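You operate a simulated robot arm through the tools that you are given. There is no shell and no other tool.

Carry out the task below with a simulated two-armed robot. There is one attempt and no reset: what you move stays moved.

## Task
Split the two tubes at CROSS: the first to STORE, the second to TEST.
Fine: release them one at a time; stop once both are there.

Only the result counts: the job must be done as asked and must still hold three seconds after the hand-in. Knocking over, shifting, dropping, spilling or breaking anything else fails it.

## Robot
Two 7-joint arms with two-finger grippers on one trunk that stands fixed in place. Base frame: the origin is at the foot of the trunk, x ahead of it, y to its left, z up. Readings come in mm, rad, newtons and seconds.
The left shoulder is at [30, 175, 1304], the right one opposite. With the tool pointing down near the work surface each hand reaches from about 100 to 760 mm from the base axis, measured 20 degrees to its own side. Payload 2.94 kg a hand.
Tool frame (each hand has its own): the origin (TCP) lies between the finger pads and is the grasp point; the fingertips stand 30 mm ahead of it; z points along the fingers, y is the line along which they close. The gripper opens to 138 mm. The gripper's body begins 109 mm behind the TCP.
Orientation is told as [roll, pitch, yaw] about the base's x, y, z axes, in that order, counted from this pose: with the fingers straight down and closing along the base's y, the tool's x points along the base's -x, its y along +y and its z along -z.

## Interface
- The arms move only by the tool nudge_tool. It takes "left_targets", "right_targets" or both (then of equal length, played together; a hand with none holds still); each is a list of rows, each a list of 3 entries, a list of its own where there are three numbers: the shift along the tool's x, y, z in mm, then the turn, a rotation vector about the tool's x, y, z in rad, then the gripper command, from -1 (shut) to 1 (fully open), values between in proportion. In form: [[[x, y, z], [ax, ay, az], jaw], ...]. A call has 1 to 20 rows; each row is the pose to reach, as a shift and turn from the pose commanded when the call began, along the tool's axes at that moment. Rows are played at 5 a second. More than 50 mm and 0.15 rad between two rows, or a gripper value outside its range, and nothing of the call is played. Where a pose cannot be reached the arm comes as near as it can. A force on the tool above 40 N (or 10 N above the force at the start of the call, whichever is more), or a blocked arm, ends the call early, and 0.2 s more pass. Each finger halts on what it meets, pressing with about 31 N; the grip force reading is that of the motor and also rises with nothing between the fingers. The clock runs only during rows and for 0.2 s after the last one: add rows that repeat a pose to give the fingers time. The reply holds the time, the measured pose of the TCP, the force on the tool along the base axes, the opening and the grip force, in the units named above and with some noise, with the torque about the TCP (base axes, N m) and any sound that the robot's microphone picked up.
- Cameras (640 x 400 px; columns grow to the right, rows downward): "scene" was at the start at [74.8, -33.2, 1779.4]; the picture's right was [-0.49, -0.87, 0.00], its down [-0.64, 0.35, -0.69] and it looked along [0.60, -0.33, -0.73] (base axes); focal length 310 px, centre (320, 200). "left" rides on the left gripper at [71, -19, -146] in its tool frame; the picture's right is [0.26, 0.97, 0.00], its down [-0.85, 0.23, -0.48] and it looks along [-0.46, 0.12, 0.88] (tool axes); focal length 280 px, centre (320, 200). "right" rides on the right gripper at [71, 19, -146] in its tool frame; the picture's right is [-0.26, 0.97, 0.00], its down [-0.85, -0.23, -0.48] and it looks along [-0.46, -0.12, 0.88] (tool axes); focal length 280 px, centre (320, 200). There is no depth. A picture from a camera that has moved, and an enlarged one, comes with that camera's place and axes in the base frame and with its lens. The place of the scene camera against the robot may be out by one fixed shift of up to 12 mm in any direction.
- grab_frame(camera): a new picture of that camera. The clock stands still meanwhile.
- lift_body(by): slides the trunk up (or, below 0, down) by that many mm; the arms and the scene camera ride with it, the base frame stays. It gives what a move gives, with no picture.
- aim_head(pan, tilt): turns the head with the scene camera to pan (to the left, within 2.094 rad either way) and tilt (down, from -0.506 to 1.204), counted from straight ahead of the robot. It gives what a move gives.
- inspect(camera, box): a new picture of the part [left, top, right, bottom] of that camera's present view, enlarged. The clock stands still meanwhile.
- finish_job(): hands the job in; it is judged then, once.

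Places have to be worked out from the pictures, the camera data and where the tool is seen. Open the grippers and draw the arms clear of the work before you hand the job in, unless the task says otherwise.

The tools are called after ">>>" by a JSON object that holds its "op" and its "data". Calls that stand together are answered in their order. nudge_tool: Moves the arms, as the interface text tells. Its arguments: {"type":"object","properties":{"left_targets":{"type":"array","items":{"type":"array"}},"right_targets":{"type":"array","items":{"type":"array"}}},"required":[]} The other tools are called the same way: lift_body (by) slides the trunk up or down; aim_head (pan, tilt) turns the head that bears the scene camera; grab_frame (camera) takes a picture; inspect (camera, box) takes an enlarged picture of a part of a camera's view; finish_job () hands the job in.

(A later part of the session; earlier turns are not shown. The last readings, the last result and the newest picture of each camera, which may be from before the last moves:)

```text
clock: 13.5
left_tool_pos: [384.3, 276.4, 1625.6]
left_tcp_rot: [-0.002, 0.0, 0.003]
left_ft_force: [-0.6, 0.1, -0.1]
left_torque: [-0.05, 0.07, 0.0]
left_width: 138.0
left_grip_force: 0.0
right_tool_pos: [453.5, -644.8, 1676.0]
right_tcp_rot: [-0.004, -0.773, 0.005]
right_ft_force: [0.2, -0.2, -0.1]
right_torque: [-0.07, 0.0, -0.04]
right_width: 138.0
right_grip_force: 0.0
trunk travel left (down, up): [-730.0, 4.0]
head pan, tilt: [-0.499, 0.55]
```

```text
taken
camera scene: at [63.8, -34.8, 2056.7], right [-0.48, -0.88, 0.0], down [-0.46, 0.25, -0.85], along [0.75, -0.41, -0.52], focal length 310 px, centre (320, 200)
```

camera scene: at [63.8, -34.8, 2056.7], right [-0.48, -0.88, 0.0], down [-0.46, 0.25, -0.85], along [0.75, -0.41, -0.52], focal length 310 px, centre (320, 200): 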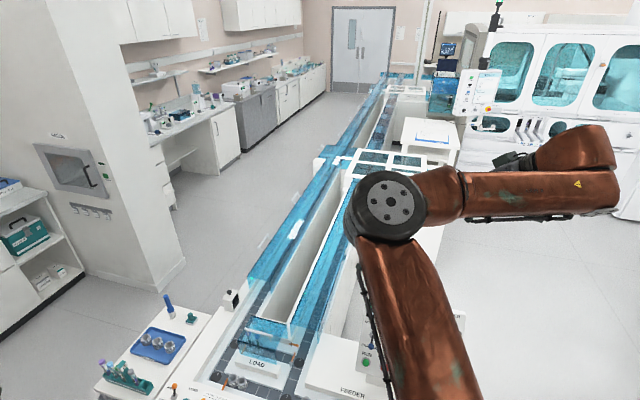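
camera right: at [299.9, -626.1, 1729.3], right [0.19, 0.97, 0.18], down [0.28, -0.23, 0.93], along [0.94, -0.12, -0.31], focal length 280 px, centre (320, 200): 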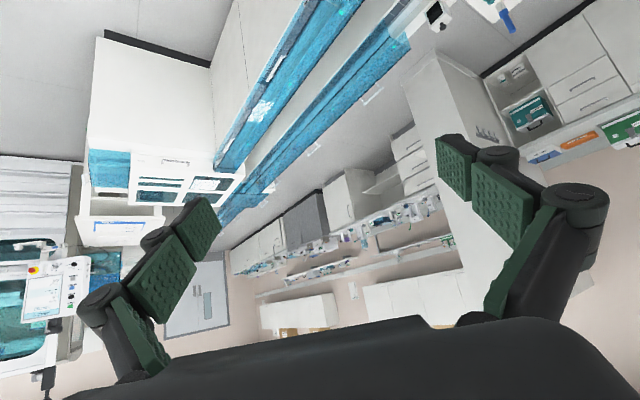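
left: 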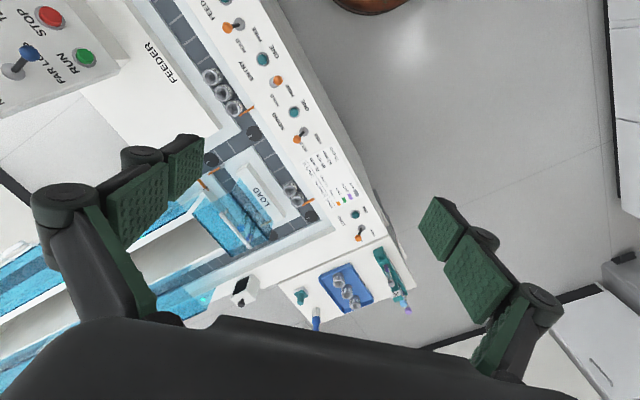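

The right camera (picture upside-down) now sees the NEAR and FAR boxes from another angle. I'll magnify the NEAR and FAR boxes and stubs there.

>>> {"op": "inspect", "data": {"camera": "right", "box": [75, 130, 255, 250]}}

>>> {"op": "inspect", "data": {"camera": "right", "box": [80, 140, 160, 200]}}

>>> {"op": "inspect", "data": {"camera": "right", "box": [130, 165, 260, 215]}}

>>> {"op": "inspect", "data": {"camera": "right", "box": [80, 200, 170, 290]}}

```text
3.33 times, centred on (165, 190) of right
camera zoom: at [299.9, -626.1, 1729.3], right [0.19, 0.97, 0.18], down [0.28, -0.23, 0.93], along [0.94, -0.12, -0.31], focal length 935 px, centre (837, 233)
```

zoom: 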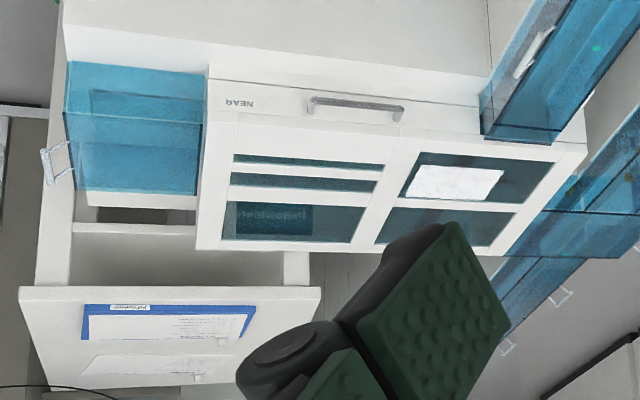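

```text
6.67 times, centred on (120, 170) of right
camera zoom: at [299.9, -626.1, 1729.3], right [0.19, 0.97, 0.18], down [0.28, -0.23, 0.93], along [0.94, -0.12, -0.31], focal length 1869 px, centre (1653, 400)
```

zoom: 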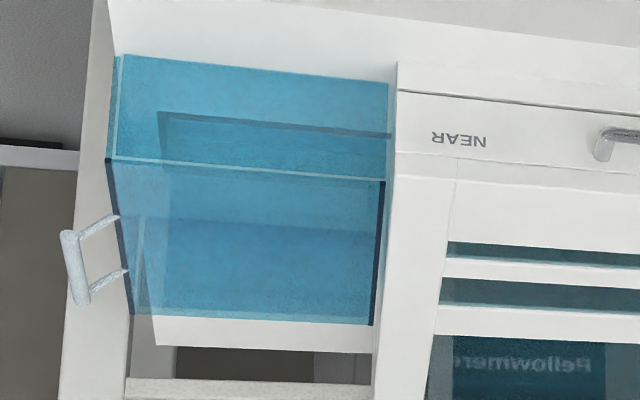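

```text
4.92 times, centred on (195, 190) of right
camera zoom: at [299.9, -626.1, 1729.3], right [0.19, 0.97, 0.18], down [0.28, -0.23, 0.93], along [0.94, -0.12, -0.31], focal length 1380 px, centre (935, 249)
```

zoom: 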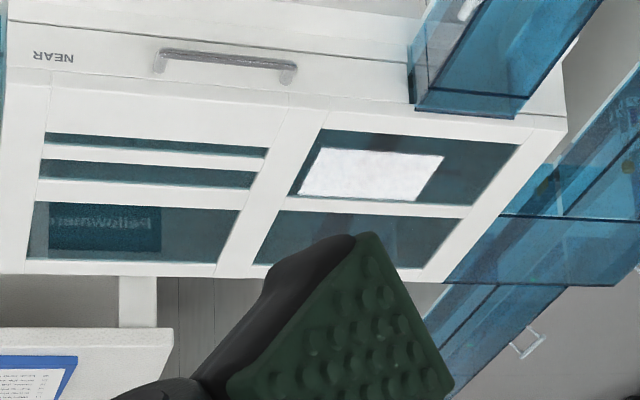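

```text
4.44 times, centred on (125, 245) of right
camera zoom: at [299.9, -626.1, 1729.3], right [0.19, 0.97, 0.18], down [0.28, -0.23, 0.93], along [0.94, -0.12, -0.31], focal length 1246 px, centre (1187, 0)
```

zoom: 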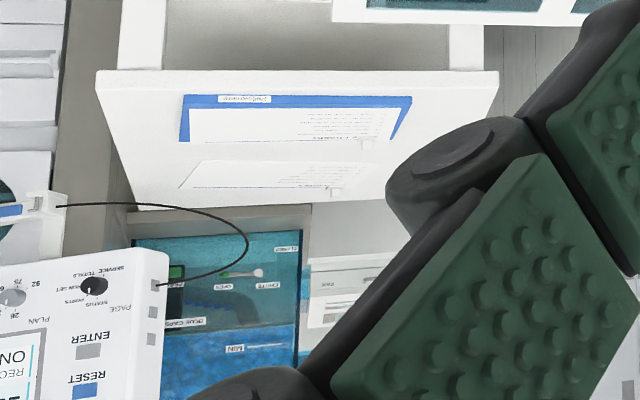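

The NEAR stub seems to be an empty closed alcove. I'll look at the far end with the scene camera at the strongest magnification.

>>> {"op": "inspect", "data": {"camera": "scene", "box": [375, 62, 455, 112]}}

>>> {"op": "inspect", "data": {"camera": "scene", "box": [395, 80, 435, 105]}}

>>> {"op": "inspect", "data": {"camera": "scene", "box": [425, 30, 465, 60]}}

>>> {"op": "inspect", "data": {"camera": "scene", "box": [425, 75, 465, 115]}}

>>> {"op": "inspect", "data": {"camera": "scene", "box": [405, 115, 465, 155]}}

>>> {"op": "inspect", "data": {"camera": "scene", "box": [370, 80, 410, 140]}}

```text
8.00 times, centred on (415, 87) of scene
camera zoom: at [63.8, -34.8, 2056.7], right [-0.48, -0.88, 0.0], down [-0.46, 0.25, -0.85], along [0.75, -0.41, -0.52], focal length 2479 px, centre (-440, 1104)
```

zoom: 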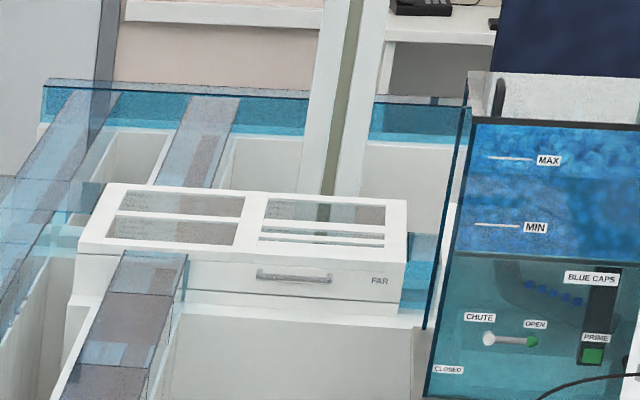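

```text
16.00 times, centred on (415, 92) of scene
camera zoom: at [63.8, -34.8, 2056.7], right [-0.48, -0.88, 0.0], down [-0.46, 0.25, -0.85], along [0.75, -0.41, -0.52], focal length 4958 px, centre (-1200, 1920)
```

zoom: 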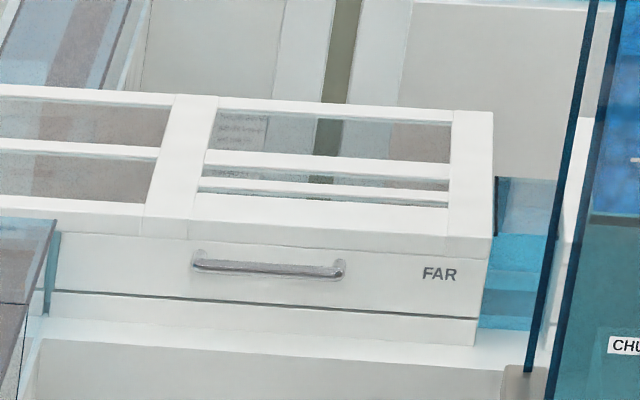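

```text
13.33 times, centred on (445, 45) of scene
camera zoom: at [63.8, -34.8, 2056.7], right [-0.48, -0.88, 0.0], down [-0.46, 0.25, -0.85], along [0.75, -0.41, -0.52], focal length 4131 px, centre (-1347, 2267)
```

zoom: 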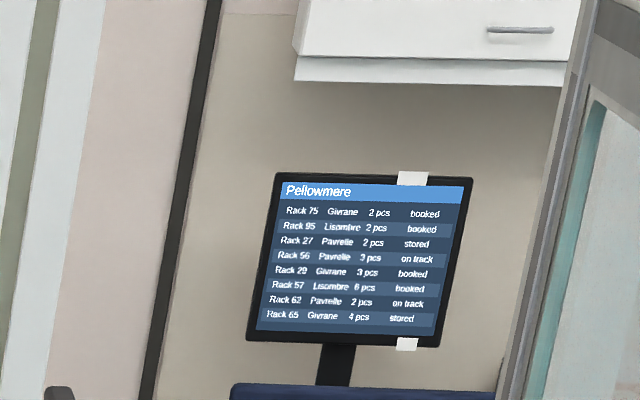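

```text
10.00 times, centred on (445, 95) of scene
camera zoom: at [63.8, -34.8, 2056.7], right [-0.48, -0.88, 0.0], down [-0.46, 0.25, -0.85], along [0.75, -0.41, -0.52], focal length 3098 px, centre (-930, 1250)
```

zoom: 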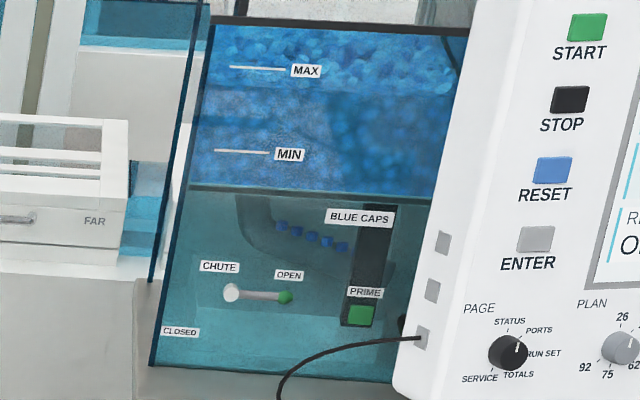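

```text
10.00 times, centred on (435, 135) of scene
camera zoom: at [63.8, -34.8, 2056.7], right [-0.48, -0.88, 0.0], down [-0.46, 0.25, -0.85], along [0.75, -0.41, -0.52], focal length 3098 px, centre (-830, 850)
```

zoom: 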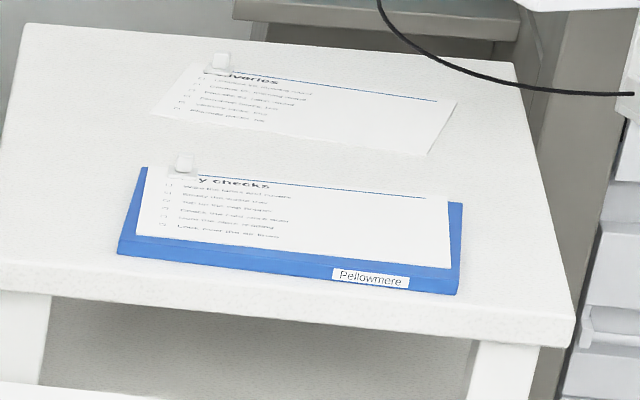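

```text
6.67 times, centred on (390, 110) of scene
camera zoom: at [63.8, -34.8, 2056.7], right [-0.48, -0.88, 0.0], down [-0.46, 0.25, -0.85], along [0.75, -0.41, -0.52], focal length 2066 px, centre (-147, 800)
```

zoom: 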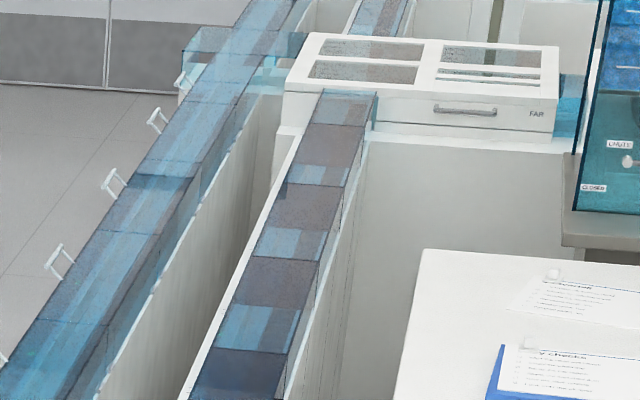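

The far end shows the left track going on past the FAR junction too. I'll yaw the right hand by about −0.6 rad so its camera points straight at the NEAR box without the fingers in the way.

>>> {"op": "nudge_tool", "data": {"right_targets": [[[0, 0, 0], [0.084, 0, 0.086], 1], [[0, 0, 0], [0.168, 0, 0.172], 1], [[0, 0, 0], [0.251, 0, 0.258], 1], [[0, 0, 0], [0.335, 0, 0.344], 1], [[0, 0, 0], [0.419, 0, 0.43], 1]]}}

>>> {"op": "grab_frame", "data": {"camera": "right"}}

```text
clock: 14.7
left_tool_pos: [384.4, 277.2, 1624.8]
left_tcp_rot: [-0.002, 0.002, 0.003]
left_ft_force: [0.5, 0.6, 0.3]
left_torque: [-0.01, 0.0, 0.0]
left_width: 138.3
left_grip_force: 0.0
right_tool_pos: [449.5, -646.5, 1676.4]
right_tcp_rot: [-0.006, -0.773, -0.598]
right_ft_force: [-0.4, -0.7, -0.3]
right_torque: [-0.04, 0.01, -0.04]
right_width: 138.4
right_grip_force: 0.0
trunk travel left (down, up): [-730.0, 4.0]
head pan, tilt: [-0.499, 0.55]
```

```text
taken
camera right: at [334.6, -544.2, 1731.1], right [0.7, 0.69, 0.18], down [0.1, -0.34, 0.93], along [0.71, -0.64, -0.31], focal length 280 px, centre (320, 200)
```

right: 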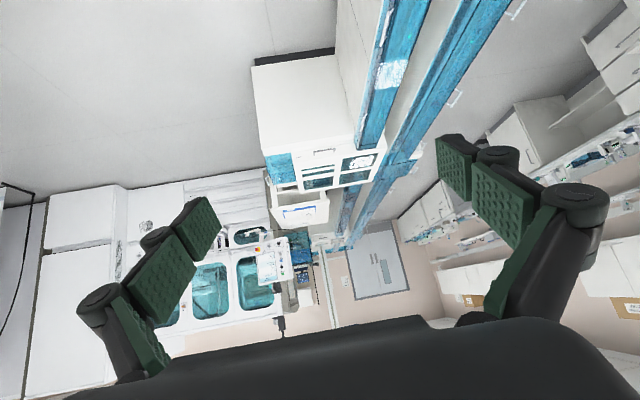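

The boxes are now clear of the fingers. I'll magnify the NEAR junction, its box and the FAR region in this view.

>>> {"op": "inspect", "data": {"camera": "right", "box": [255, 130, 425, 230]}}

>>> {"op": "inspect", "data": {"camera": "right", "box": [370, 145, 430, 185]}}

>>> {"op": "inspect", "data": {"camera": "right", "box": [330, 180, 390, 260]}}

>>> {"op": "inspect", "data": {"camera": "right", "box": [300, 140, 390, 195]}}

>>> {"op": "inspect", "data": {"camera": "right", "box": [255, 200, 345, 260]}}

```text
3.76 times, centred on (340, 180) of right
camera zoom: at [334.6, -544.2, 1731.1], right [0.7, 0.69, 0.18], down [0.1, -0.34, 0.93], along [0.71, -0.64, -0.31], focal length 1056 px, centre (245, 275)
```

zoom: 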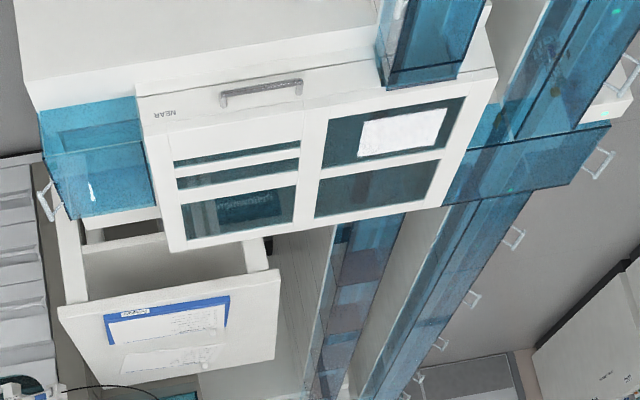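

```text
10.00 times, centred on (400, 165) of right
camera zoom: at [334.6, -544.2, 1731.1], right [0.7, 0.69, 0.18], down [0.1, -0.34, 0.93], along [0.71, -0.64, -0.31], focal length 2804 px, centre (-480, 550)
```

zoom: 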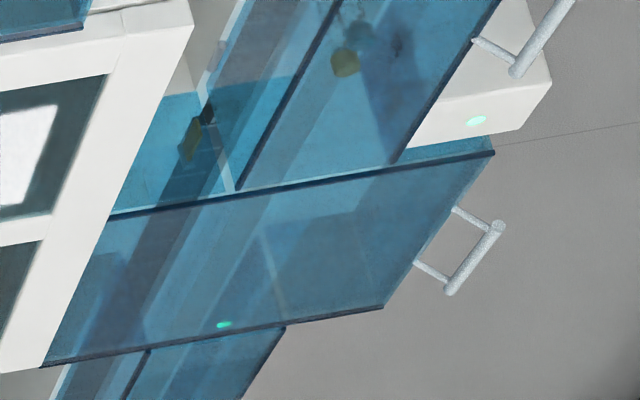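

```text
5.00 times, centred on (360, 220) of right
camera zoom: at [334.6, -544.2, 1731.1], right [0.7, 0.69, 0.18], down [0.1, -0.34, 0.93], along [0.71, -0.64, -0.31], focal length 1402 px, centre (120, 100)
```

zoom: 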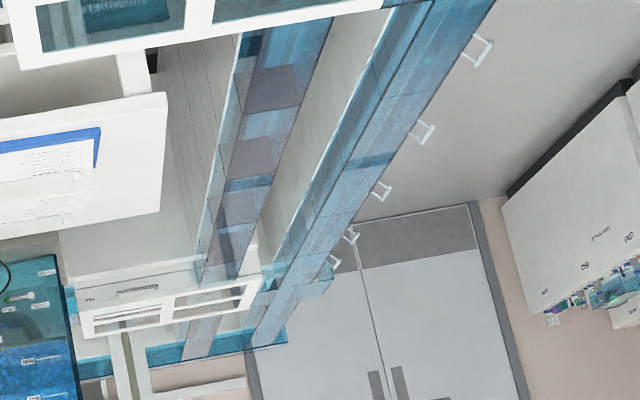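

```text
7.11 times, centred on (345, 168) of right
camera zoom: at [334.6, -544.2, 1731.1], right [0.7, 0.69, 0.18], down [0.1, -0.34, 0.93], along [0.71, -0.64, -0.31], focal length 1994 px, centre (142, 431)
```

zoom: 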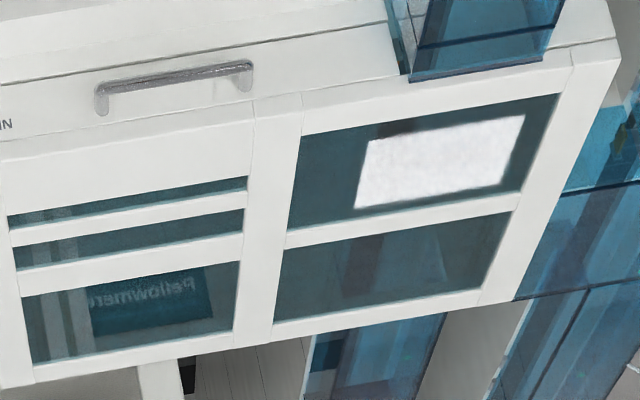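

```text
6.67 times, centred on (300, 230) of right
camera zoom: at [334.6, -544.2, 1731.1], right [0.7, 0.69, 0.18], down [0.1, -0.34, 0.93], along [0.71, -0.64, -0.31], focal length 1869 px, centre (453, 0)
```

zoom: 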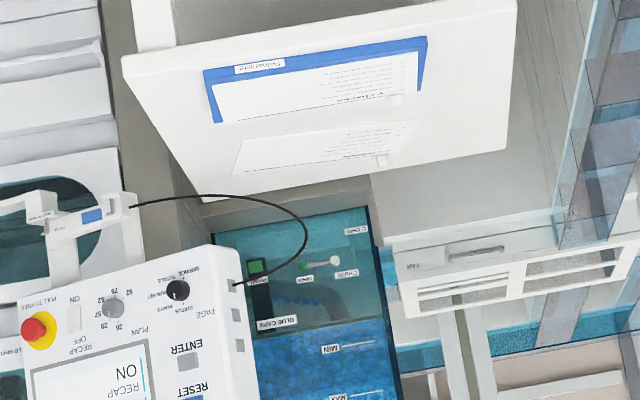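

The NEAR junction has a diverter flag like the one at the behind-LOAD lane. I'll flip levers one at a time and watch which flags move; for that I return the trunk to its first height and bring the right hand, tool down, above the console (levers judged around [450, −645, 1084]).

>>> {"op": "lift_body", "data": {"by": -255}}

>>> {"op": "nudge_tool", "data": {"right_targets": [[[20, -2, 1.5], [-0.029, 0.0936, -0.0712], 1], [[40, -5, 3], [-0.058, 0.187, -0.142], 1], [[61, -7, 4], [-0.087, 0.281, -0.2136], 1], [[81, -9, 5], [-0.116, 0.3746, -0.2848], 1], [[101, -12, 7], [-0.145, 0.4683, -0.356], 1], [[122, -14, 8], [-0.174, 0.562, -0.427], 1], [[142, -16, 9], [-0.203, 0.6556, -0.498], 1], [[162, -18.5, 11], [-0.2318, 0.7492, -0.5695], 1]]}}

>>> {"op": "grab_frame", "data": {"camera": "right"}}

```text
clock: 17.3
left_tool_pos: [383.4, 275.2, 1371.2]
left_tcp_rot: [-0.003, -0.001, 0.002]
left_ft_force: [0.0, 1.1, 0.1]
left_torque: [0.0, -0.03, 0.02]
left_width: 137.9
left_grip_force: 0.0
right_tool_pos: [448.2, -648.2, 1420.5]
right_tcp_rot: [-0.004, -0.773, -0.596]
right_ft_force: [0.2, 0.1, 0.0]
right_torque: [0.02, 0.01, 0.0]
right_width: 137.9
right_grip_force: 0.1
trunk travel left (down, up): [-475.0, 259.0]
head pan, tilt: [-0.499, 0.55]
```

```text
clock: 19.1
left_tool_pos: [382.9, 274.4, 1370.1]
left_tcp_rot: [0.0, 0.0, 0.003]
left_ft_force: [-0.1, 0.6, -0.5]
left_torque: [-0.04, 0.07, 0.0]
left_width: 138.1
left_grip_force: 0.1
right_tool_pos: [348.5, -604.3, 1299.0]
right_tcp_rot: [0.001, 0.003, 0.002]
right_ft_force: [-0.1, 0.0, -0.2]
right_torque: [0.03, 0.0, 0.01]
right_width: 138.0
right_grip_force: 0.0
trunk travel left (down, up): [-475.0, 259.0]
head pan, tilt: [-0.499, 0.55]
```

```text
taken
camera right: at [278.0, -586.0, 1446.8], right [0.26, 0.97, 0.0], down [0.85, -0.23, 0.47], along [0.46, -0.12, -0.88], focal length 280 px, centre (320, 200)
```

right: 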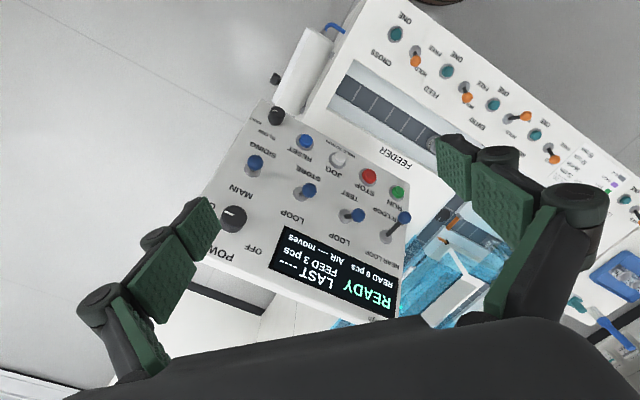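

I see the console from above now. I'll magnify it to measure the levers and buttons precisely.

>>> {"op": "inspect", "data": {"camera": "right", "box": [200, 90, 420, 230]}}

>>> {"op": "inspect", "data": {"camera": "right", "box": [360, 0, 600, 150]}}

>>> {"op": "aim_head", "data": {"pan": -0.6, "tilt": 0.85}}

>>> {"op": "grab_frame", "data": {"camera": "scene"}}

```text
2.86 times, centred on (310, 160) of right
camera zoom: at [278.0, -586.0, 1446.8], right [0.26, 0.97, 0.0], down [0.85, -0.23, 0.47], along [0.46, -0.12, -0.88], focal length 801 px, centre (349, 314)
```

zoom: 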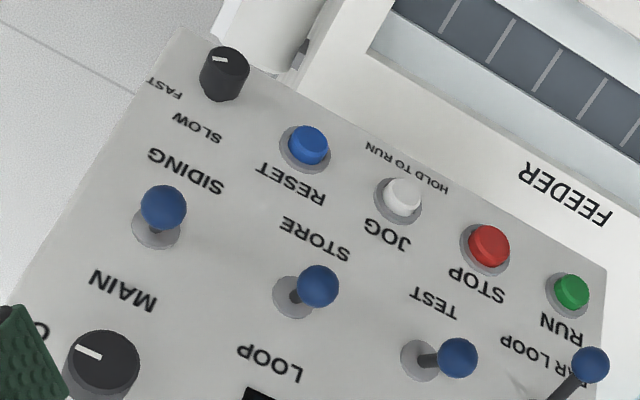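

```text
2.67 times, centred on (480, 75) of right
camera zoom: at [278.0, -586.0, 1446.8], right [0.26, 0.97, 0.0], down [0.85, -0.23, 0.47], along [0.46, -0.12, -0.88], focal length 748 px, centre (-107, 533)
```

zoom: 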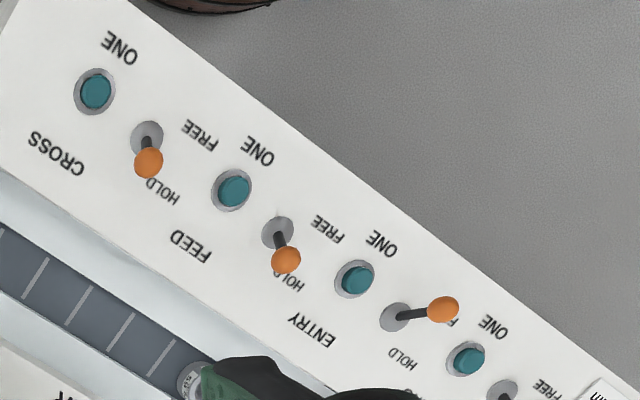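

```text
clock: 19.9
left_tool_pos: [383.4, 273.5, 1371.0]
left_tcp_rot: [0.0, 0.002, 0.002]
left_ft_force: [-1.7, -0.5, 0.4]
left_torque: [0.02, 0.05, 0.0]
left_width: 138.1
left_grip_force: 0.0
right_tool_pos: [348.8, -604.6, 1299.8]
right_tcp_rot: [-0.003, 0.001, 0.002]
right_ft_force: [-0.4, 0.1, -0.1]
right_torque: [-0.02, -0.01, 0.0]
right_width: 138.4
right_grip_force: 0.0
trunk travel left (down, up): [-475.0, 259.0]
head pan, tilt: [-0.6, 0.85]
```

```text
taken
camera scene: at [69.4, -38.0, 1776.7], right [-0.56, -0.83, 0.0], down [-0.62, 0.42, -0.66], along [0.54, -0.37, -0.75], focal length 310 px, centre (320, 200)
```

scene: 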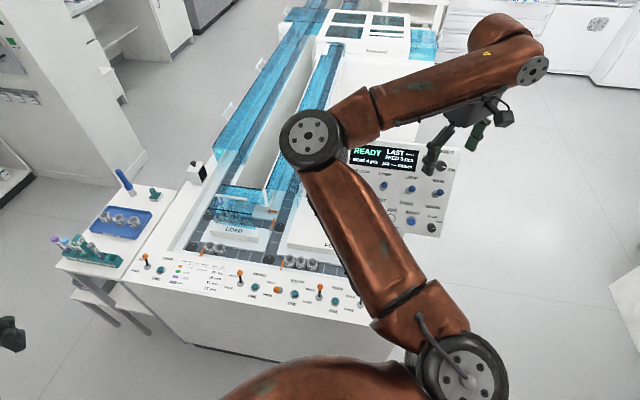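

Triangulating from the two right-camera views: lever balls TEST ≈ (505,−588,1090), STORE ≈ (448,−648,1087), NEAR/FAR ≈ (550,−515,1060), buttons RUN ≈ (552,−505,968), STOP ≈ (504,−552,970); the machine is turned about 45° and the console face is steep. I'll tilt the right hand to face the console (pitch −45°, yaw −45°) at a stand-off to measure it better.

>>> {"op": "nudge_tool", "data": {"right_targets": [[[-6, 10, 20], [0.0385, -0.093, 0.093], 1], [[-12, 20, 41], [0.077, -0.186, 0.186], 1], [[-19, 29, 61], [0.1156, -0.279, 0.279], 1], [[-25, 39, 82], [0.154, -0.372, 0.372], 1], [[-31, 49, 102], [0.1926, -0.465, 0.465], 1], [[-38, 59, 123], [0.231, -0.558, 0.558], 1], [[-44, 69, 143], [0.2697, -0.651, 0.651], 1], [[-50, 78.5, 163.5], [0.3082, -0.7438, 0.7438], 1]]}}

>>> {"op": "grab_frame", "data": {"camera": "right"}}

>>> {"op": "grab_frame", "data": {"camera": "scene"}}

```text
clock: 21.7
left_tool_pos: [381.3, 272.7, 1369.2]
left_tcp_rot: [0.001, 0.0, 0.0]
left_ft_force: [-0.6, -0.3, -0.7]
left_torque: [0.07, -0.03, 0.0]
left_width: 137.8
left_grip_force: 0.0
right_tool_pos: [426.9, -547.0, 1121.5]
right_tcp_rot: [-0.002, -0.787, -0.78]
right_ft_force: [-0.2, 0.2, 0.8]
right_torque: [-0.03, -0.01, -0.01]
right_width: 137.7
right_grip_force: 0.0
right hand out of reach, approached as far as the arm can: row 6, 7, 8
trunk travel left (down, up): [-475.0, 259.0]
head pan, tilt: [-0.6, 0.85]
```

```text
taken
camera right: at [332.0, -425.9, 1173.9], right [0.81, 0.55, 0.18], down [0.03, -0.35, 0.94], along [0.58, -0.76, -0.3], focal length 280 px, centre (320, 200)
```

right: 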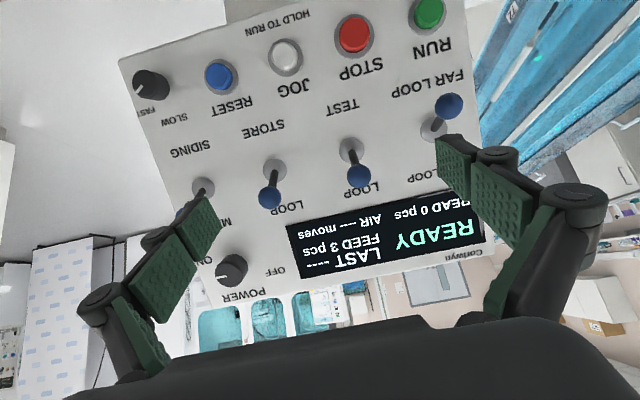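

```text
taken
camera scene: at [67.7, -39.6, 1776.4], right [-0.57, -0.82, 0.0], down [-0.62, 0.43, -0.66], along [0.55, -0.37, -0.75], focal length 310 px, centre (320, 200)
```

scene: 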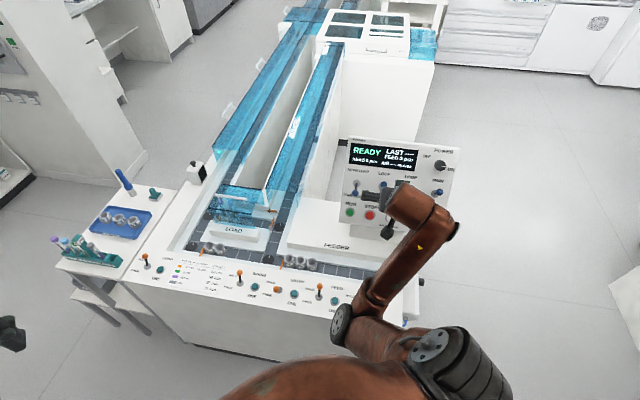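

The frontal view confirms STORE ball ≈ (448,−648,1087), TEST ball ≈ (505,−588,1087), NEAR/FAR ball ≈ (557,−516,1048), RUN ≈ (558,−504,959), STOP ≈ (509,−552,959). The arm is nearly too folded here, so I'll raise the trunk 150 mm, then close the gripper while holding still.

>>> {"op": "lift_body", "data": {"by": 150}}

>>> {"op": "nudge_tool", "data": {"right_targets": [[[0, 0, 0], [0, 0, 0], -1], [[0, 0, 0], [0, 0, 0], -1], [[0, 0, 0], [0, 0, 0], -1], [[0, 0, 0], [0, 0, 0], -1], [[0, 0, 0], [0, 0, 0], -1], [[0, 0, 0], [0, 0, 0], -1], [[0, 0, 0], [0, 0, 0], -1], [[0, 0, 0], [0, 0, 0], -1], [[0, 0, 0], [0, 0, 0], -1]]}}

```text
clock: 23.4
left_tool_pos: [383.6, 274.9, 1520.0]
left_tcp_rot: [-0.002, 0.002, 0.001]
left_ft_force: [0.1, -0.7, -0.7]
left_torque: [0.01, 0.01, -0.02]
left_width: 138.1
left_grip_force: 0.0
right_tool_pos: [426.2, -545.1, 1272.4]
right_tcp_rot: [-0.003, -0.786, -0.781]
right_ft_force: [-0.6, 0.5, -0.7]
right_torque: [0.0, 0.01, 0.01]
right_width: 138.0
right_grip_force: 0.0
trunk travel left (down, up): [-625.0, 109.0]
head pan, tilt: [-0.6, 0.85]
```

```text
clock: 25.4
left_tool_pos: [383.3, 274.4, 1521.0]
left_tcp_rot: [-0.002, -0.001, 0.002]
left_ft_force: [0.3, 0.2, -0.7]
left_torque: [0.01, -0.01, 0.03]
left_width: 138.2
left_grip_force: 0.1
right_tool_pos: [425.5, -545.3, 1271.9]
right_tcp_rot: [-0.003, -0.784, -0.78]
right_ft_force: [0.3, 0.4, 0.6]
right_torque: [-0.04, 0.0, 0.02]
right_width: 0.1
right_grip_force: 28.3
trunk travel left (down, up): [-625.0, 109.0]
head pan, tilt: [-0.6, 0.85]
```

The gripper is shut and the commanded pose equals the measured one. I'll bring the closed fingertips to just above the STORE lever ball (still about 30 mm clear of it) and look.

>>> {"op": "nudge_tool", "data": {"right_targets": [[[8, -14, 33], [0, 0, 0], -1], [[16, -28, 66], [0, 0, 0], -1], [[24, -42, 99], [0, 0, 0], -1], [[31, -57.5, 125], [0, 0, 0], -1], [[35, -57.5, 145], [0, 0, 0], -1]]}}

>>> {"op": "grab_frame", "data": {"camera": "right"}}

>>> {"op": "inspect", "data": {"camera": "scene", "box": [320, 200, 480, 320]}}

```text
clock: 26.6
left_tool_pos: [383.4, 273.9, 1520.9]
left_tcp_rot: [-0.002, -0.001, 0.001]
left_ft_force: [0.2, -0.2, 0.2]
left_torque: [0.01, 0.01, -0.02]
left_width: 138.0
left_grip_force: 0.1
right_tool_pos: [441.8, -643.4, 1146.4]
right_tcp_rot: [-0.005, -0.785, -0.779]
right_ft_force: [0.4, -0.4, -0.1]
right_torque: [0.01, -0.03, 0.06]
right_width: 0.0
right_grip_force: 28.3
trunk travel left (down, up): [-625.0, 109.0]
head pan, tilt: [-0.6, 0.85]
```

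```text
taken
camera right: at [347.8, -522.6, 1199.3], right [0.81, 0.55, 0.18], down [0.03, -0.35, 0.94], along [0.58, -0.76, -0.3], focal length 280 px, centre (320, 200)
```

right: 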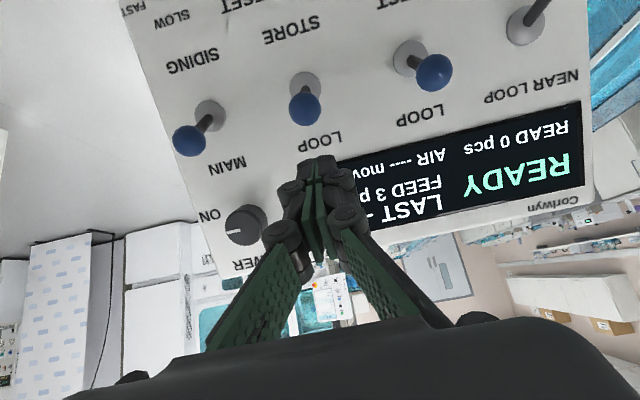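

```text
3.33 times, centred on (400, 260) of scene
camera zoom: at [50.9, -38.5, 1926.4], right [-0.56, -0.83, 0.0], down [-0.62, 0.42, -0.66], along [0.54, -0.37, -0.75], focal length 1033 px, centre (53, 0)
```

zoom: 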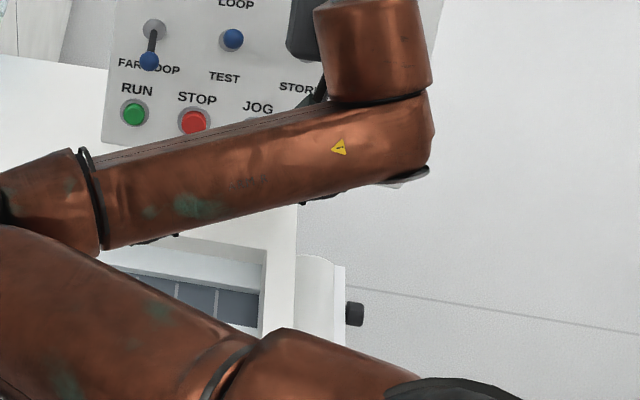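

The STORE ball is in line with the fingertips (about 38 mm below the tool axis and 18 mm ahead). I'll advance 20 mm and then sweep down along the face to flip the lever from LOOP to STORE.

>>> {"op": "nudge_tool", "data": {"right_targets": [[[0, 0, 10], [0, 0, 0], -1], [[0, 0, 20], [0, 0, 0], -1], [[8, 0, 20], [0, 0, 0], -1], [[15, 0, 20], [0, 0, 0], -1], [[23, 0, 23.5], [0, 0, 0], -1], [[31, 0, 27], [0, 0, 0], -1], [[39, 0, 30], [0, 0, 0], -1], [[47, 0, 33.5], [0, 0, 0], -1], [[55, 0, 36.5], [0, 0, 0], -1]]}}

>>> {"op": "grab_frame", "data": {"camera": "right"}}

```text
clock: 28.6
left_tool_pos: [383.8, 275.1, 1520.1]
left_tcp_rot: [0.0, 0.0, 0.001]
left_ft_force: [-0.4, -0.4, -0.5]
left_torque: [-0.01, -0.03, -0.02]
left_width: 138.3
left_grip_force: 0.1
right_tool_pos: [445.4, -638.6, 1113.2]
right_tcp_rot: [0.008, -0.751, -0.792]
right_ft_force: [0.9, -1.0, 0.7]
right_torque: [-0.01, -0.03, 0.02]
right_width: 0.0
right_grip_force: 28.1
right hand out of reach, approached as far as the arm can: row 3, 4, 5, 6, 7, 8, 9
trunk travel left (down, up): [-625.0, 109.0]
head pan, tilt: [-0.6, 0.85]
```

```text
taken
camera right: at [351.0, -519.2, 1171.6], right [0.82, 0.55, 0.18], down [0.04, -0.38, 0.93], along [0.58, -0.75, -0.33], focal length 280 px, centre (320, 200)
```

right: 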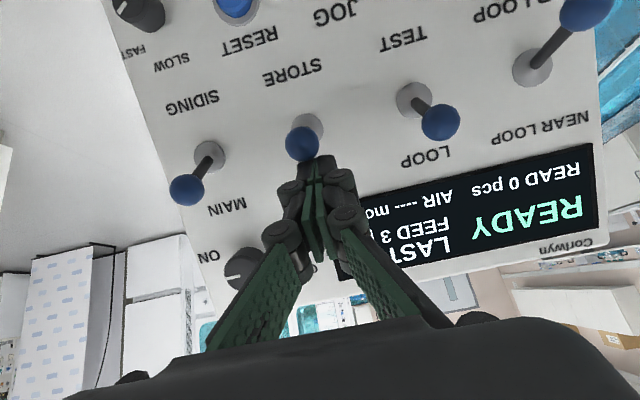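

The arm hit a joint limit before moving the lever (no force felt, lever still at LOOP). I'll back out along the tool axis, then lower the trunk to its first height where the forearm lies flatter, and try again.

>>> {"op": "nudge_tool", "data": {"right_targets": [[[0, 0, -30], [0, 0, 0], -1], [[-3, 0, -70], [0, 0, 0], -1], [[-6, 0, -110], [0, 0, 0], -1], [[-9, 0, -150], [0, 0, 0], -1]]}}

>>> {"op": "lift_body", "data": {"by": -150}}

>>> {"op": "grab_frame", "data": {"camera": "scene"}}

```text
clock: 29.6
left_tool_pos: [383.8, 273.1, 1520.5]
left_tcp_rot: [0.0, 0.001, 0.0]
left_ft_force: [0.6, -0.1, -0.6]
left_torque: [0.02, 0.07, -0.01]
left_width: 137.9
left_grip_force: 0.0
right_tool_pos: [389.7, -582.1, 1202.9]
right_tcp_rot: [-0.004, -0.783, -0.781]
right_ft_force: [0.3, 0.2, -0.2]
right_torque: [-0.03, 0.04, -0.03]
right_width: 0.0
right_grip_force: 28.8
right hand out of reach, approached as far as the arm can: row 1, 2, 4
trunk travel left (down, up): [-625.0, 109.0]
head pan, tilt: [-0.6, 0.85]
```

```text
clock: 31.4
left_tool_pos: [383.3, 275.7, 1370.3]
left_tcp_rot: [-0.002, 0.0, 0.003]
left_ft_force: [0.6, -0.2, 0.7]
left_torque: [-0.01, -0.03, 0.04]
left_width: 138.0
left_grip_force: 0.0
right_tool_pos: [388.6, -580.7, 1055.2]
right_tcp_rot: [-0.003, -0.786, -0.779]
right_ft_force: [0.4, 0.3, 0.0]
right_torque: [-0.01, 0.01, 0.03]
right_width: 0.0
right_grip_force: 28.4
trunk travel left (down, up): [-475.0, 259.0]
head pan, tilt: [-0.6, 0.85]
```

```text
taken
camera scene: at [69.0, -37.3, 1776.8], right [-0.56, -0.83, 0.0], down [-0.62, 0.42, -0.66], along [0.54, -0.37, -0.75], focal length 310 px, centre (320, 200)
```

scene: 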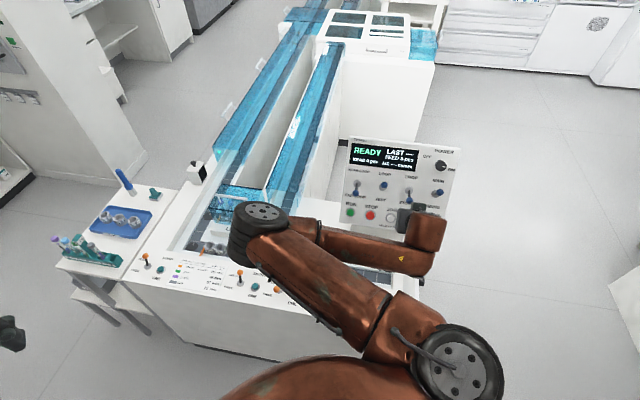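

Interesting: the STORE lever looks different now. I'll zoom to check its position and the display.

>>> {"op": "inspect", "data": {"camera": "scene", "box": [335, 130, 475, 240]}}

>>> {"op": "grab_frame", "data": {"camera": "right"}}

>>> {"op": "inspect", "data": {"camera": "scene", "box": [270, 0, 450, 110]}}

```text
3.64 times, centred on (405, 185) of scene
camera zoom: at [69.0, -37.3, 1776.8], right [-0.56, -0.83, 0.0], down [-0.62, 0.42, -0.66], along [0.54, -0.37, -0.75], focal length 1127 px, centre (11, 254)
```

zoom: 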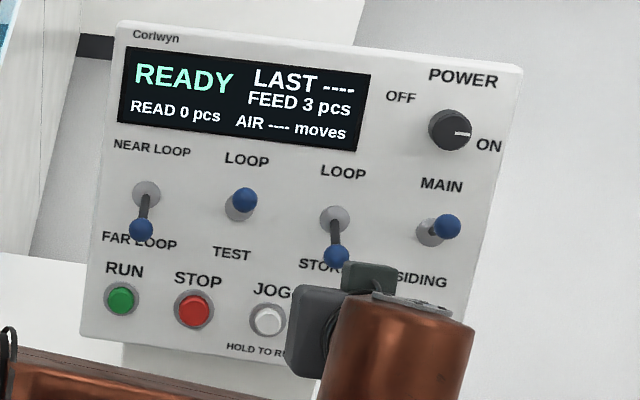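

```text
taken
camera right: at [293.4, -460.1, 1107.5], right [0.81, 0.55, 0.18], down [0.03, -0.35, 0.94], along [0.58, -0.76, -0.3], focal length 280 px, centre (320, 200)
```

right: 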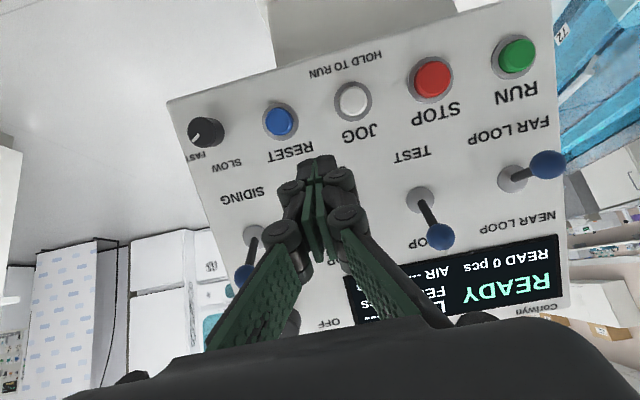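

```text
3.56 times, centred on (360, 55) of scene
camera zoom: at [69.0, -37.3, 1776.8], right [-0.56, -0.83, 0.0], down [-0.62, 0.42, -0.66], along [0.54, -0.37, -0.75], focal length 1102 px, centre (178, 716)
```

zoom: 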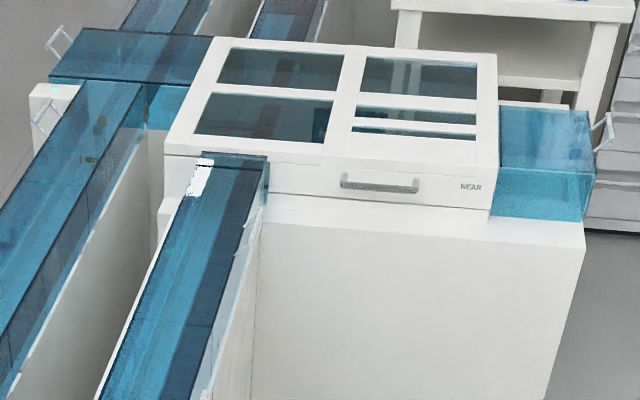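

The STORE lever is now at STORE (it flipped during the last motions) and the display still says READY. I'll look at the NEAR junction, box and far region for a flag that changed.

>>> {"op": "aim_head", "data": {"pan": -0.5, "tilt": 0.45}}

>>> {"op": "grab_frame", "data": {"camera": "scene"}}

>>> {"op": "inspect", "data": {"camera": "scene", "box": [310, 150, 450, 240]}}

>>> {"op": "inspect", "data": {"camera": "scene", "box": [365, 80, 465, 150]}}

```text
clock: 32.2
left_tool_pos: [383.6, 273.9, 1370.2]
left_tcp_rot: [0.001, -0.001, 0.002]
left_ft_force: [-0.1, -0.3, -0.2]
left_torque: [-0.02, 0.02, -0.04]
left_width: 137.9
left_grip_force: 0.0
right_tool_pos: [388.2, -580.4, 1054.8]
right_tcp_rot: [-0.004, -0.786, -0.784]
right_ft_force: [0.4, 0.3, 0.1]
right_torque: [0.02, -0.01, -0.02]
right_width: 0.1
right_grip_force: 28.5
trunk travel left (down, up): [-475.0, 259.0]
head pan, tilt: [-0.499, 0.45]
```

```text
taken
camera scene: at [85.6, -37.7, 1811.0], right [-0.48, -0.88, 0.0], down [-0.38, 0.21, -0.9], along [0.79, -0.43, -0.44], focal length 310 px, centre (320, 200)
```

scene: 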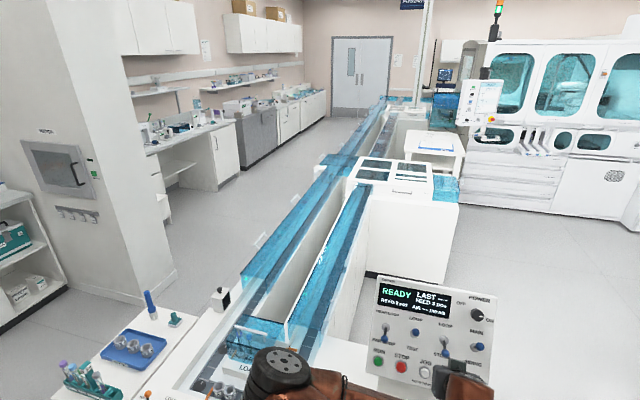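

```text
4.44 times, centred on (380, 195) of scene
camera zoom: at [85.6, -37.7, 1811.0], right [-0.48, -0.88, 0.0], down [-0.38, 0.21, -0.9], along [0.79, -0.43, -0.44], focal length 1377 px, centre (53, 222)
```

zoom: 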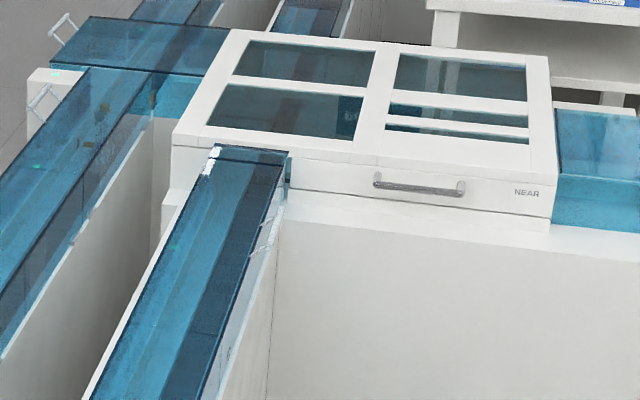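

```text
5.71 times, centred on (415, 115) of scene
camera zoom: at [85.6, -37.7, 1811.0], right [-0.48, -0.88, 0.0], down [-0.38, 0.21, -0.9], along [0.79, -0.43, -0.44], focal length 1771 px, centre (-223, 686)
```

zoom: 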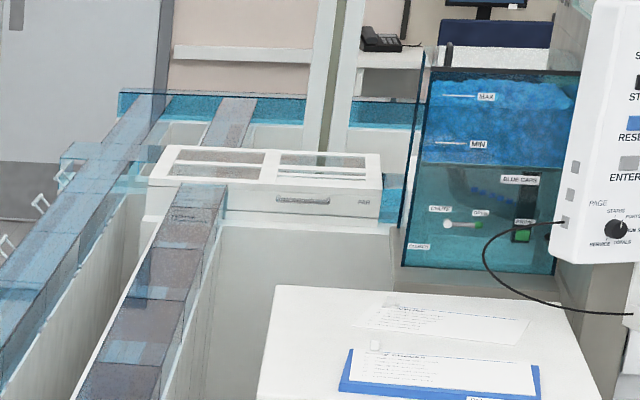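

No change is visible at this distance. I'll raise the trunk fully once more to look down into the far track section for flags.

>>> {"op": "lift_body", "data": {"by": 255}}

>>> {"op": "aim_head", "data": {"pan": -0.5, "tilt": 0.4}}

>>> {"op": "grab_frame", "data": {"camera": "scene"}}

>>> {"op": "inspect", "data": {"camera": "scene", "box": [360, 110, 460, 170]}}

>>> {"op": "inspect", "data": {"camera": "scene", "box": [310, 190, 370, 230]}}

>>> {"op": "inspect", "data": {"camera": "scene", "box": [375, 110, 415, 140]}}

>>> {"op": "inspect", "data": {"camera": "scene", "box": [345, 190, 425, 230]}}

```text
clock: 34.9
left_tool_pos: [381.9, 274.1, 1625.5]
left_tcp_rot: [0.0, 0.001, 0.002]
left_ft_force: [0.2, -0.8, -0.7]
left_torque: [0.02, 0.02, 0.01]
left_width: 138.1
left_grip_force: 0.1
right_tool_pos: [388.6, -580.5, 1309.6]
right_tcp_rot: [-0.002, -0.785, -0.783]
right_ft_force: [-0.7, -0.1, -0.4]
right_torque: [0.02, 0.01, -0.03]
right_width: 0.1
right_grip_force: 28.3
trunk travel left (down, up): [-730.0, 4.0]
head pan, tilt: [-0.499, 0.45]
```

```text
clock: 35.5
left_tool_pos: [383.1, 275.5, 1625.3]
left_tcp_rot: [-0.002, 0.0, 0.002]
left_ft_force: [-1.7, 0.8, -0.9]
left_torque: [0.0, 0.01, -0.01]
left_width: 138.1
left_grip_force: 0.0
right_tool_pos: [388.7, -581.9, 1309.3]
right_tcp_rot: [-0.004, -0.786, -0.782]
right_ft_force: [-0.5, -0.6, -0.2]
right_torque: [0.0, -0.01, 0.01]
right_width: 0.0
right_grip_force: 28.9
trunk travel left (down, up): [-730.0, 4.0]
head pan, tilt: [-0.499, 0.4]
```

```text
taken
camera scene: at [65.2, -38.0, 2070.3], right [-0.48, -0.88, 0.0], down [-0.34, 0.19, -0.92], along [0.81, -0.44, -0.39], focal length 310 px, centre (320, 200)
```

scene: 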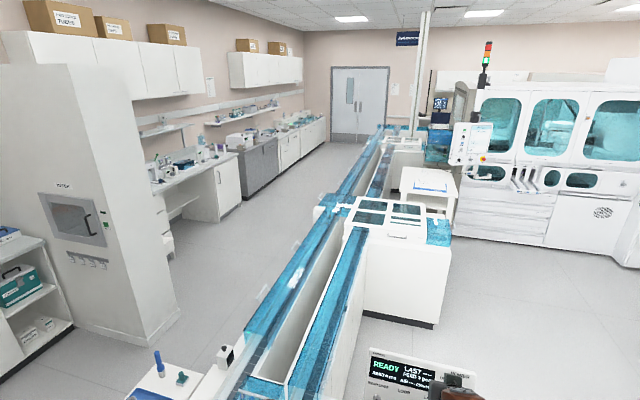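

```text
6.40 times, centred on (410, 140) of scene
camera zoom: at [65.2, -38.0, 2070.3], right [-0.48, -0.88, 0.0], down [-0.34, 0.19, -0.92], along [0.81, -0.44, -0.39], focal length 1983 px, centre (-256, 584)
```

zoom: 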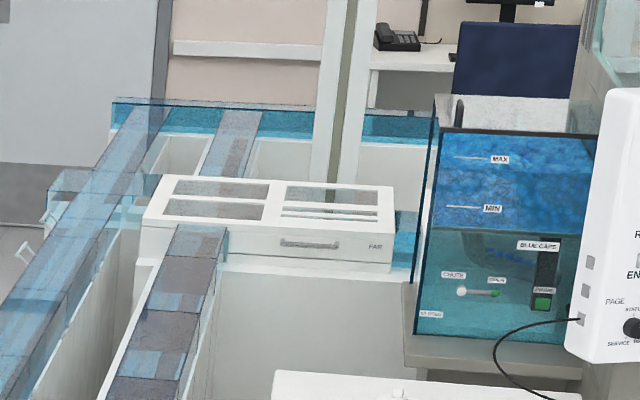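

```text
10.00 times, centred on (340, 210) of scene
camera zoom: at [65.2, -38.0, 2070.3], right [-0.48, -0.88, 0.0], down [-0.34, 0.19, -0.92], along [0.81, -0.44, -0.39], focal length 3098 px, centre (120, 100)
```

zoom: 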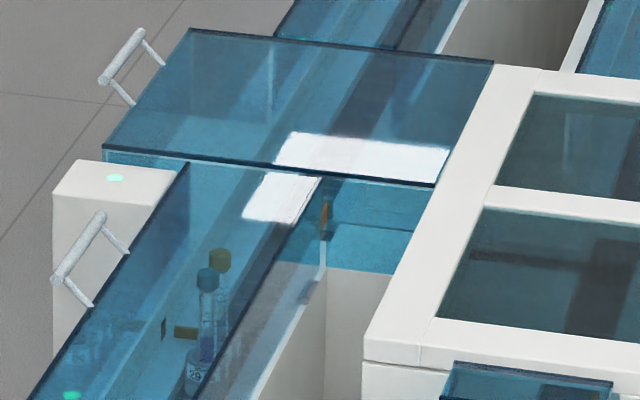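

```text
13.33 times, centred on (395, 125) of scene
camera zoom: at [65.2, -38.0, 2070.3], right [-0.48, -0.88, 0.0], down [-0.34, 0.19, -0.92], along [0.81, -0.44, -0.39], focal length 4131 px, centre (-680, 1200)
```

zoom: 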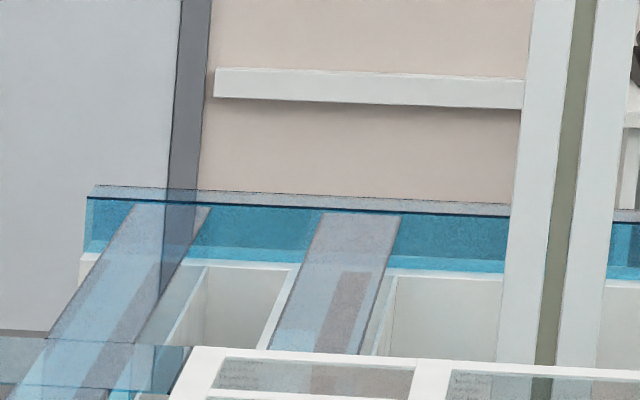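

```text
8.00 times, centred on (385, 210) of scene
camera zoom: at [65.2, -38.0, 2070.3], right [-0.48, -0.88, 0.0], down [-0.34, 0.19, -0.92], along [0.81, -0.44, -0.39], focal length 2479 px, centre (-200, 120)
```

zoom: 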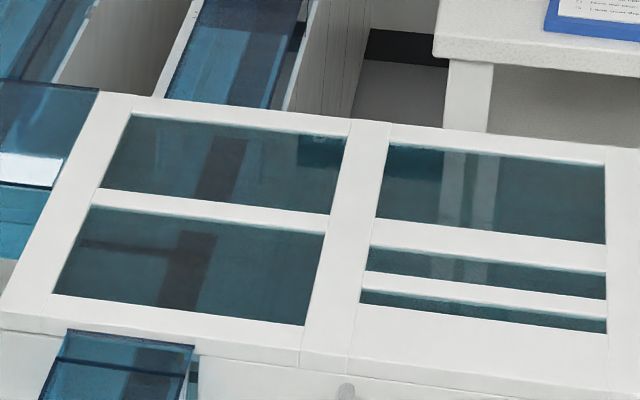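

The NEAR junction shows the two tubes behind the gate unchanged. I'll look closer at the NEAR stub, the FAR stub and the region behind the pole from here.

>>> {"op": "inspect", "data": {"camera": "scene", "box": [415, 205, 465, 255]}}

>>> {"op": "inspect", "data": {"camera": "scene", "box": [410, 110, 440, 160]}}

>>> {"op": "inspect", "data": {"camera": "scene", "box": [480, 150, 560, 210]}}

>>> {"op": "inspect", "data": {"camera": "scene", "box": [445, 115, 505, 170]}}

>>> {"op": "inspect", "data": {"camera": "scene", "box": [395, 165, 465, 205]}}

```text
8.00 times, centred on (440, 230) of scene
camera zoom: at [65.2, -38.0, 2070.3], right [-0.48, -0.88, 0.0], down [-0.34, 0.19, -0.92], along [0.81, -0.44, -0.39], focal length 2479 px, centre (-640, -40)
```

zoom: 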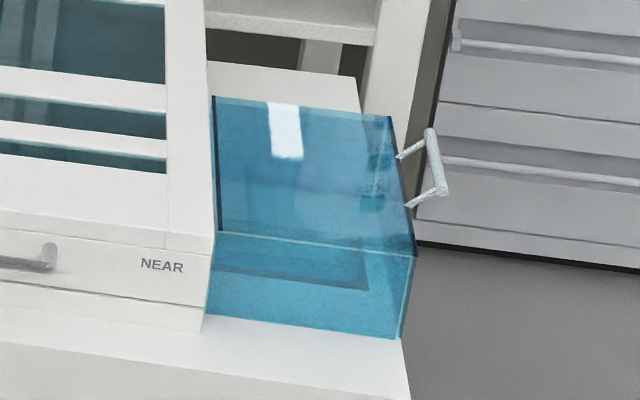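

```text
8.00 times, centred on (425, 135) of scene
camera zoom: at [65.2, -38.0, 2070.3], right [-0.48, -0.88, 0.0], down [-0.34, 0.19, -0.92], along [0.81, -0.44, -0.39], focal length 2479 px, centre (-520, 720)
```

zoom: 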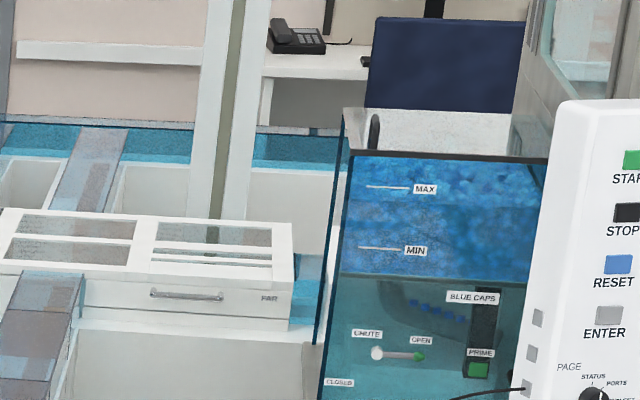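

```text
6.67 times, centred on (520, 180) of scene
camera zoom: at [65.2, -38.0, 2070.3], right [-0.48, -0.88, 0.0], down [-0.34, 0.19, -0.92], along [0.81, -0.44, -0.39], focal length 2066 px, centre (-1013, 333)
```

zoom: 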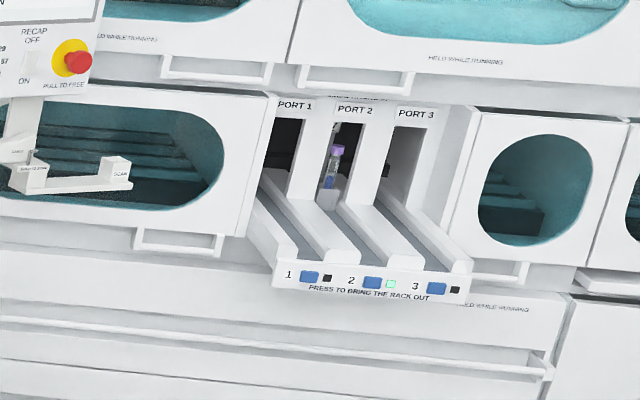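

```text
7.27 times, centred on (475, 142) of scene
camera zoom: at [65.2, -38.0, 2070.3], right [-0.48, -0.88, 0.0], down [-0.34, 0.19, -0.92], along [0.81, -0.44, -0.39], focal length 2254 px, centre (-807, 618)
```

zoom: 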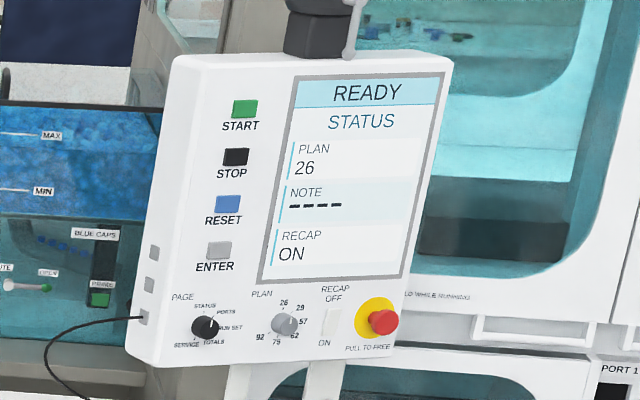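

```text
9.14 times, centred on (430, 185) of scene
camera zoom: at [65.2, -38.0, 2070.3], right [-0.48, -0.88, 0.0], down [-0.34, 0.19, -0.92], along [0.81, -0.44, -0.39], focal length 2833 px, centre (-686, 337)
```

zoom: 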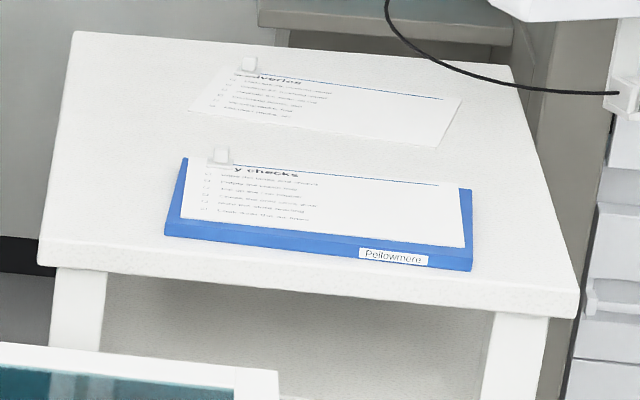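

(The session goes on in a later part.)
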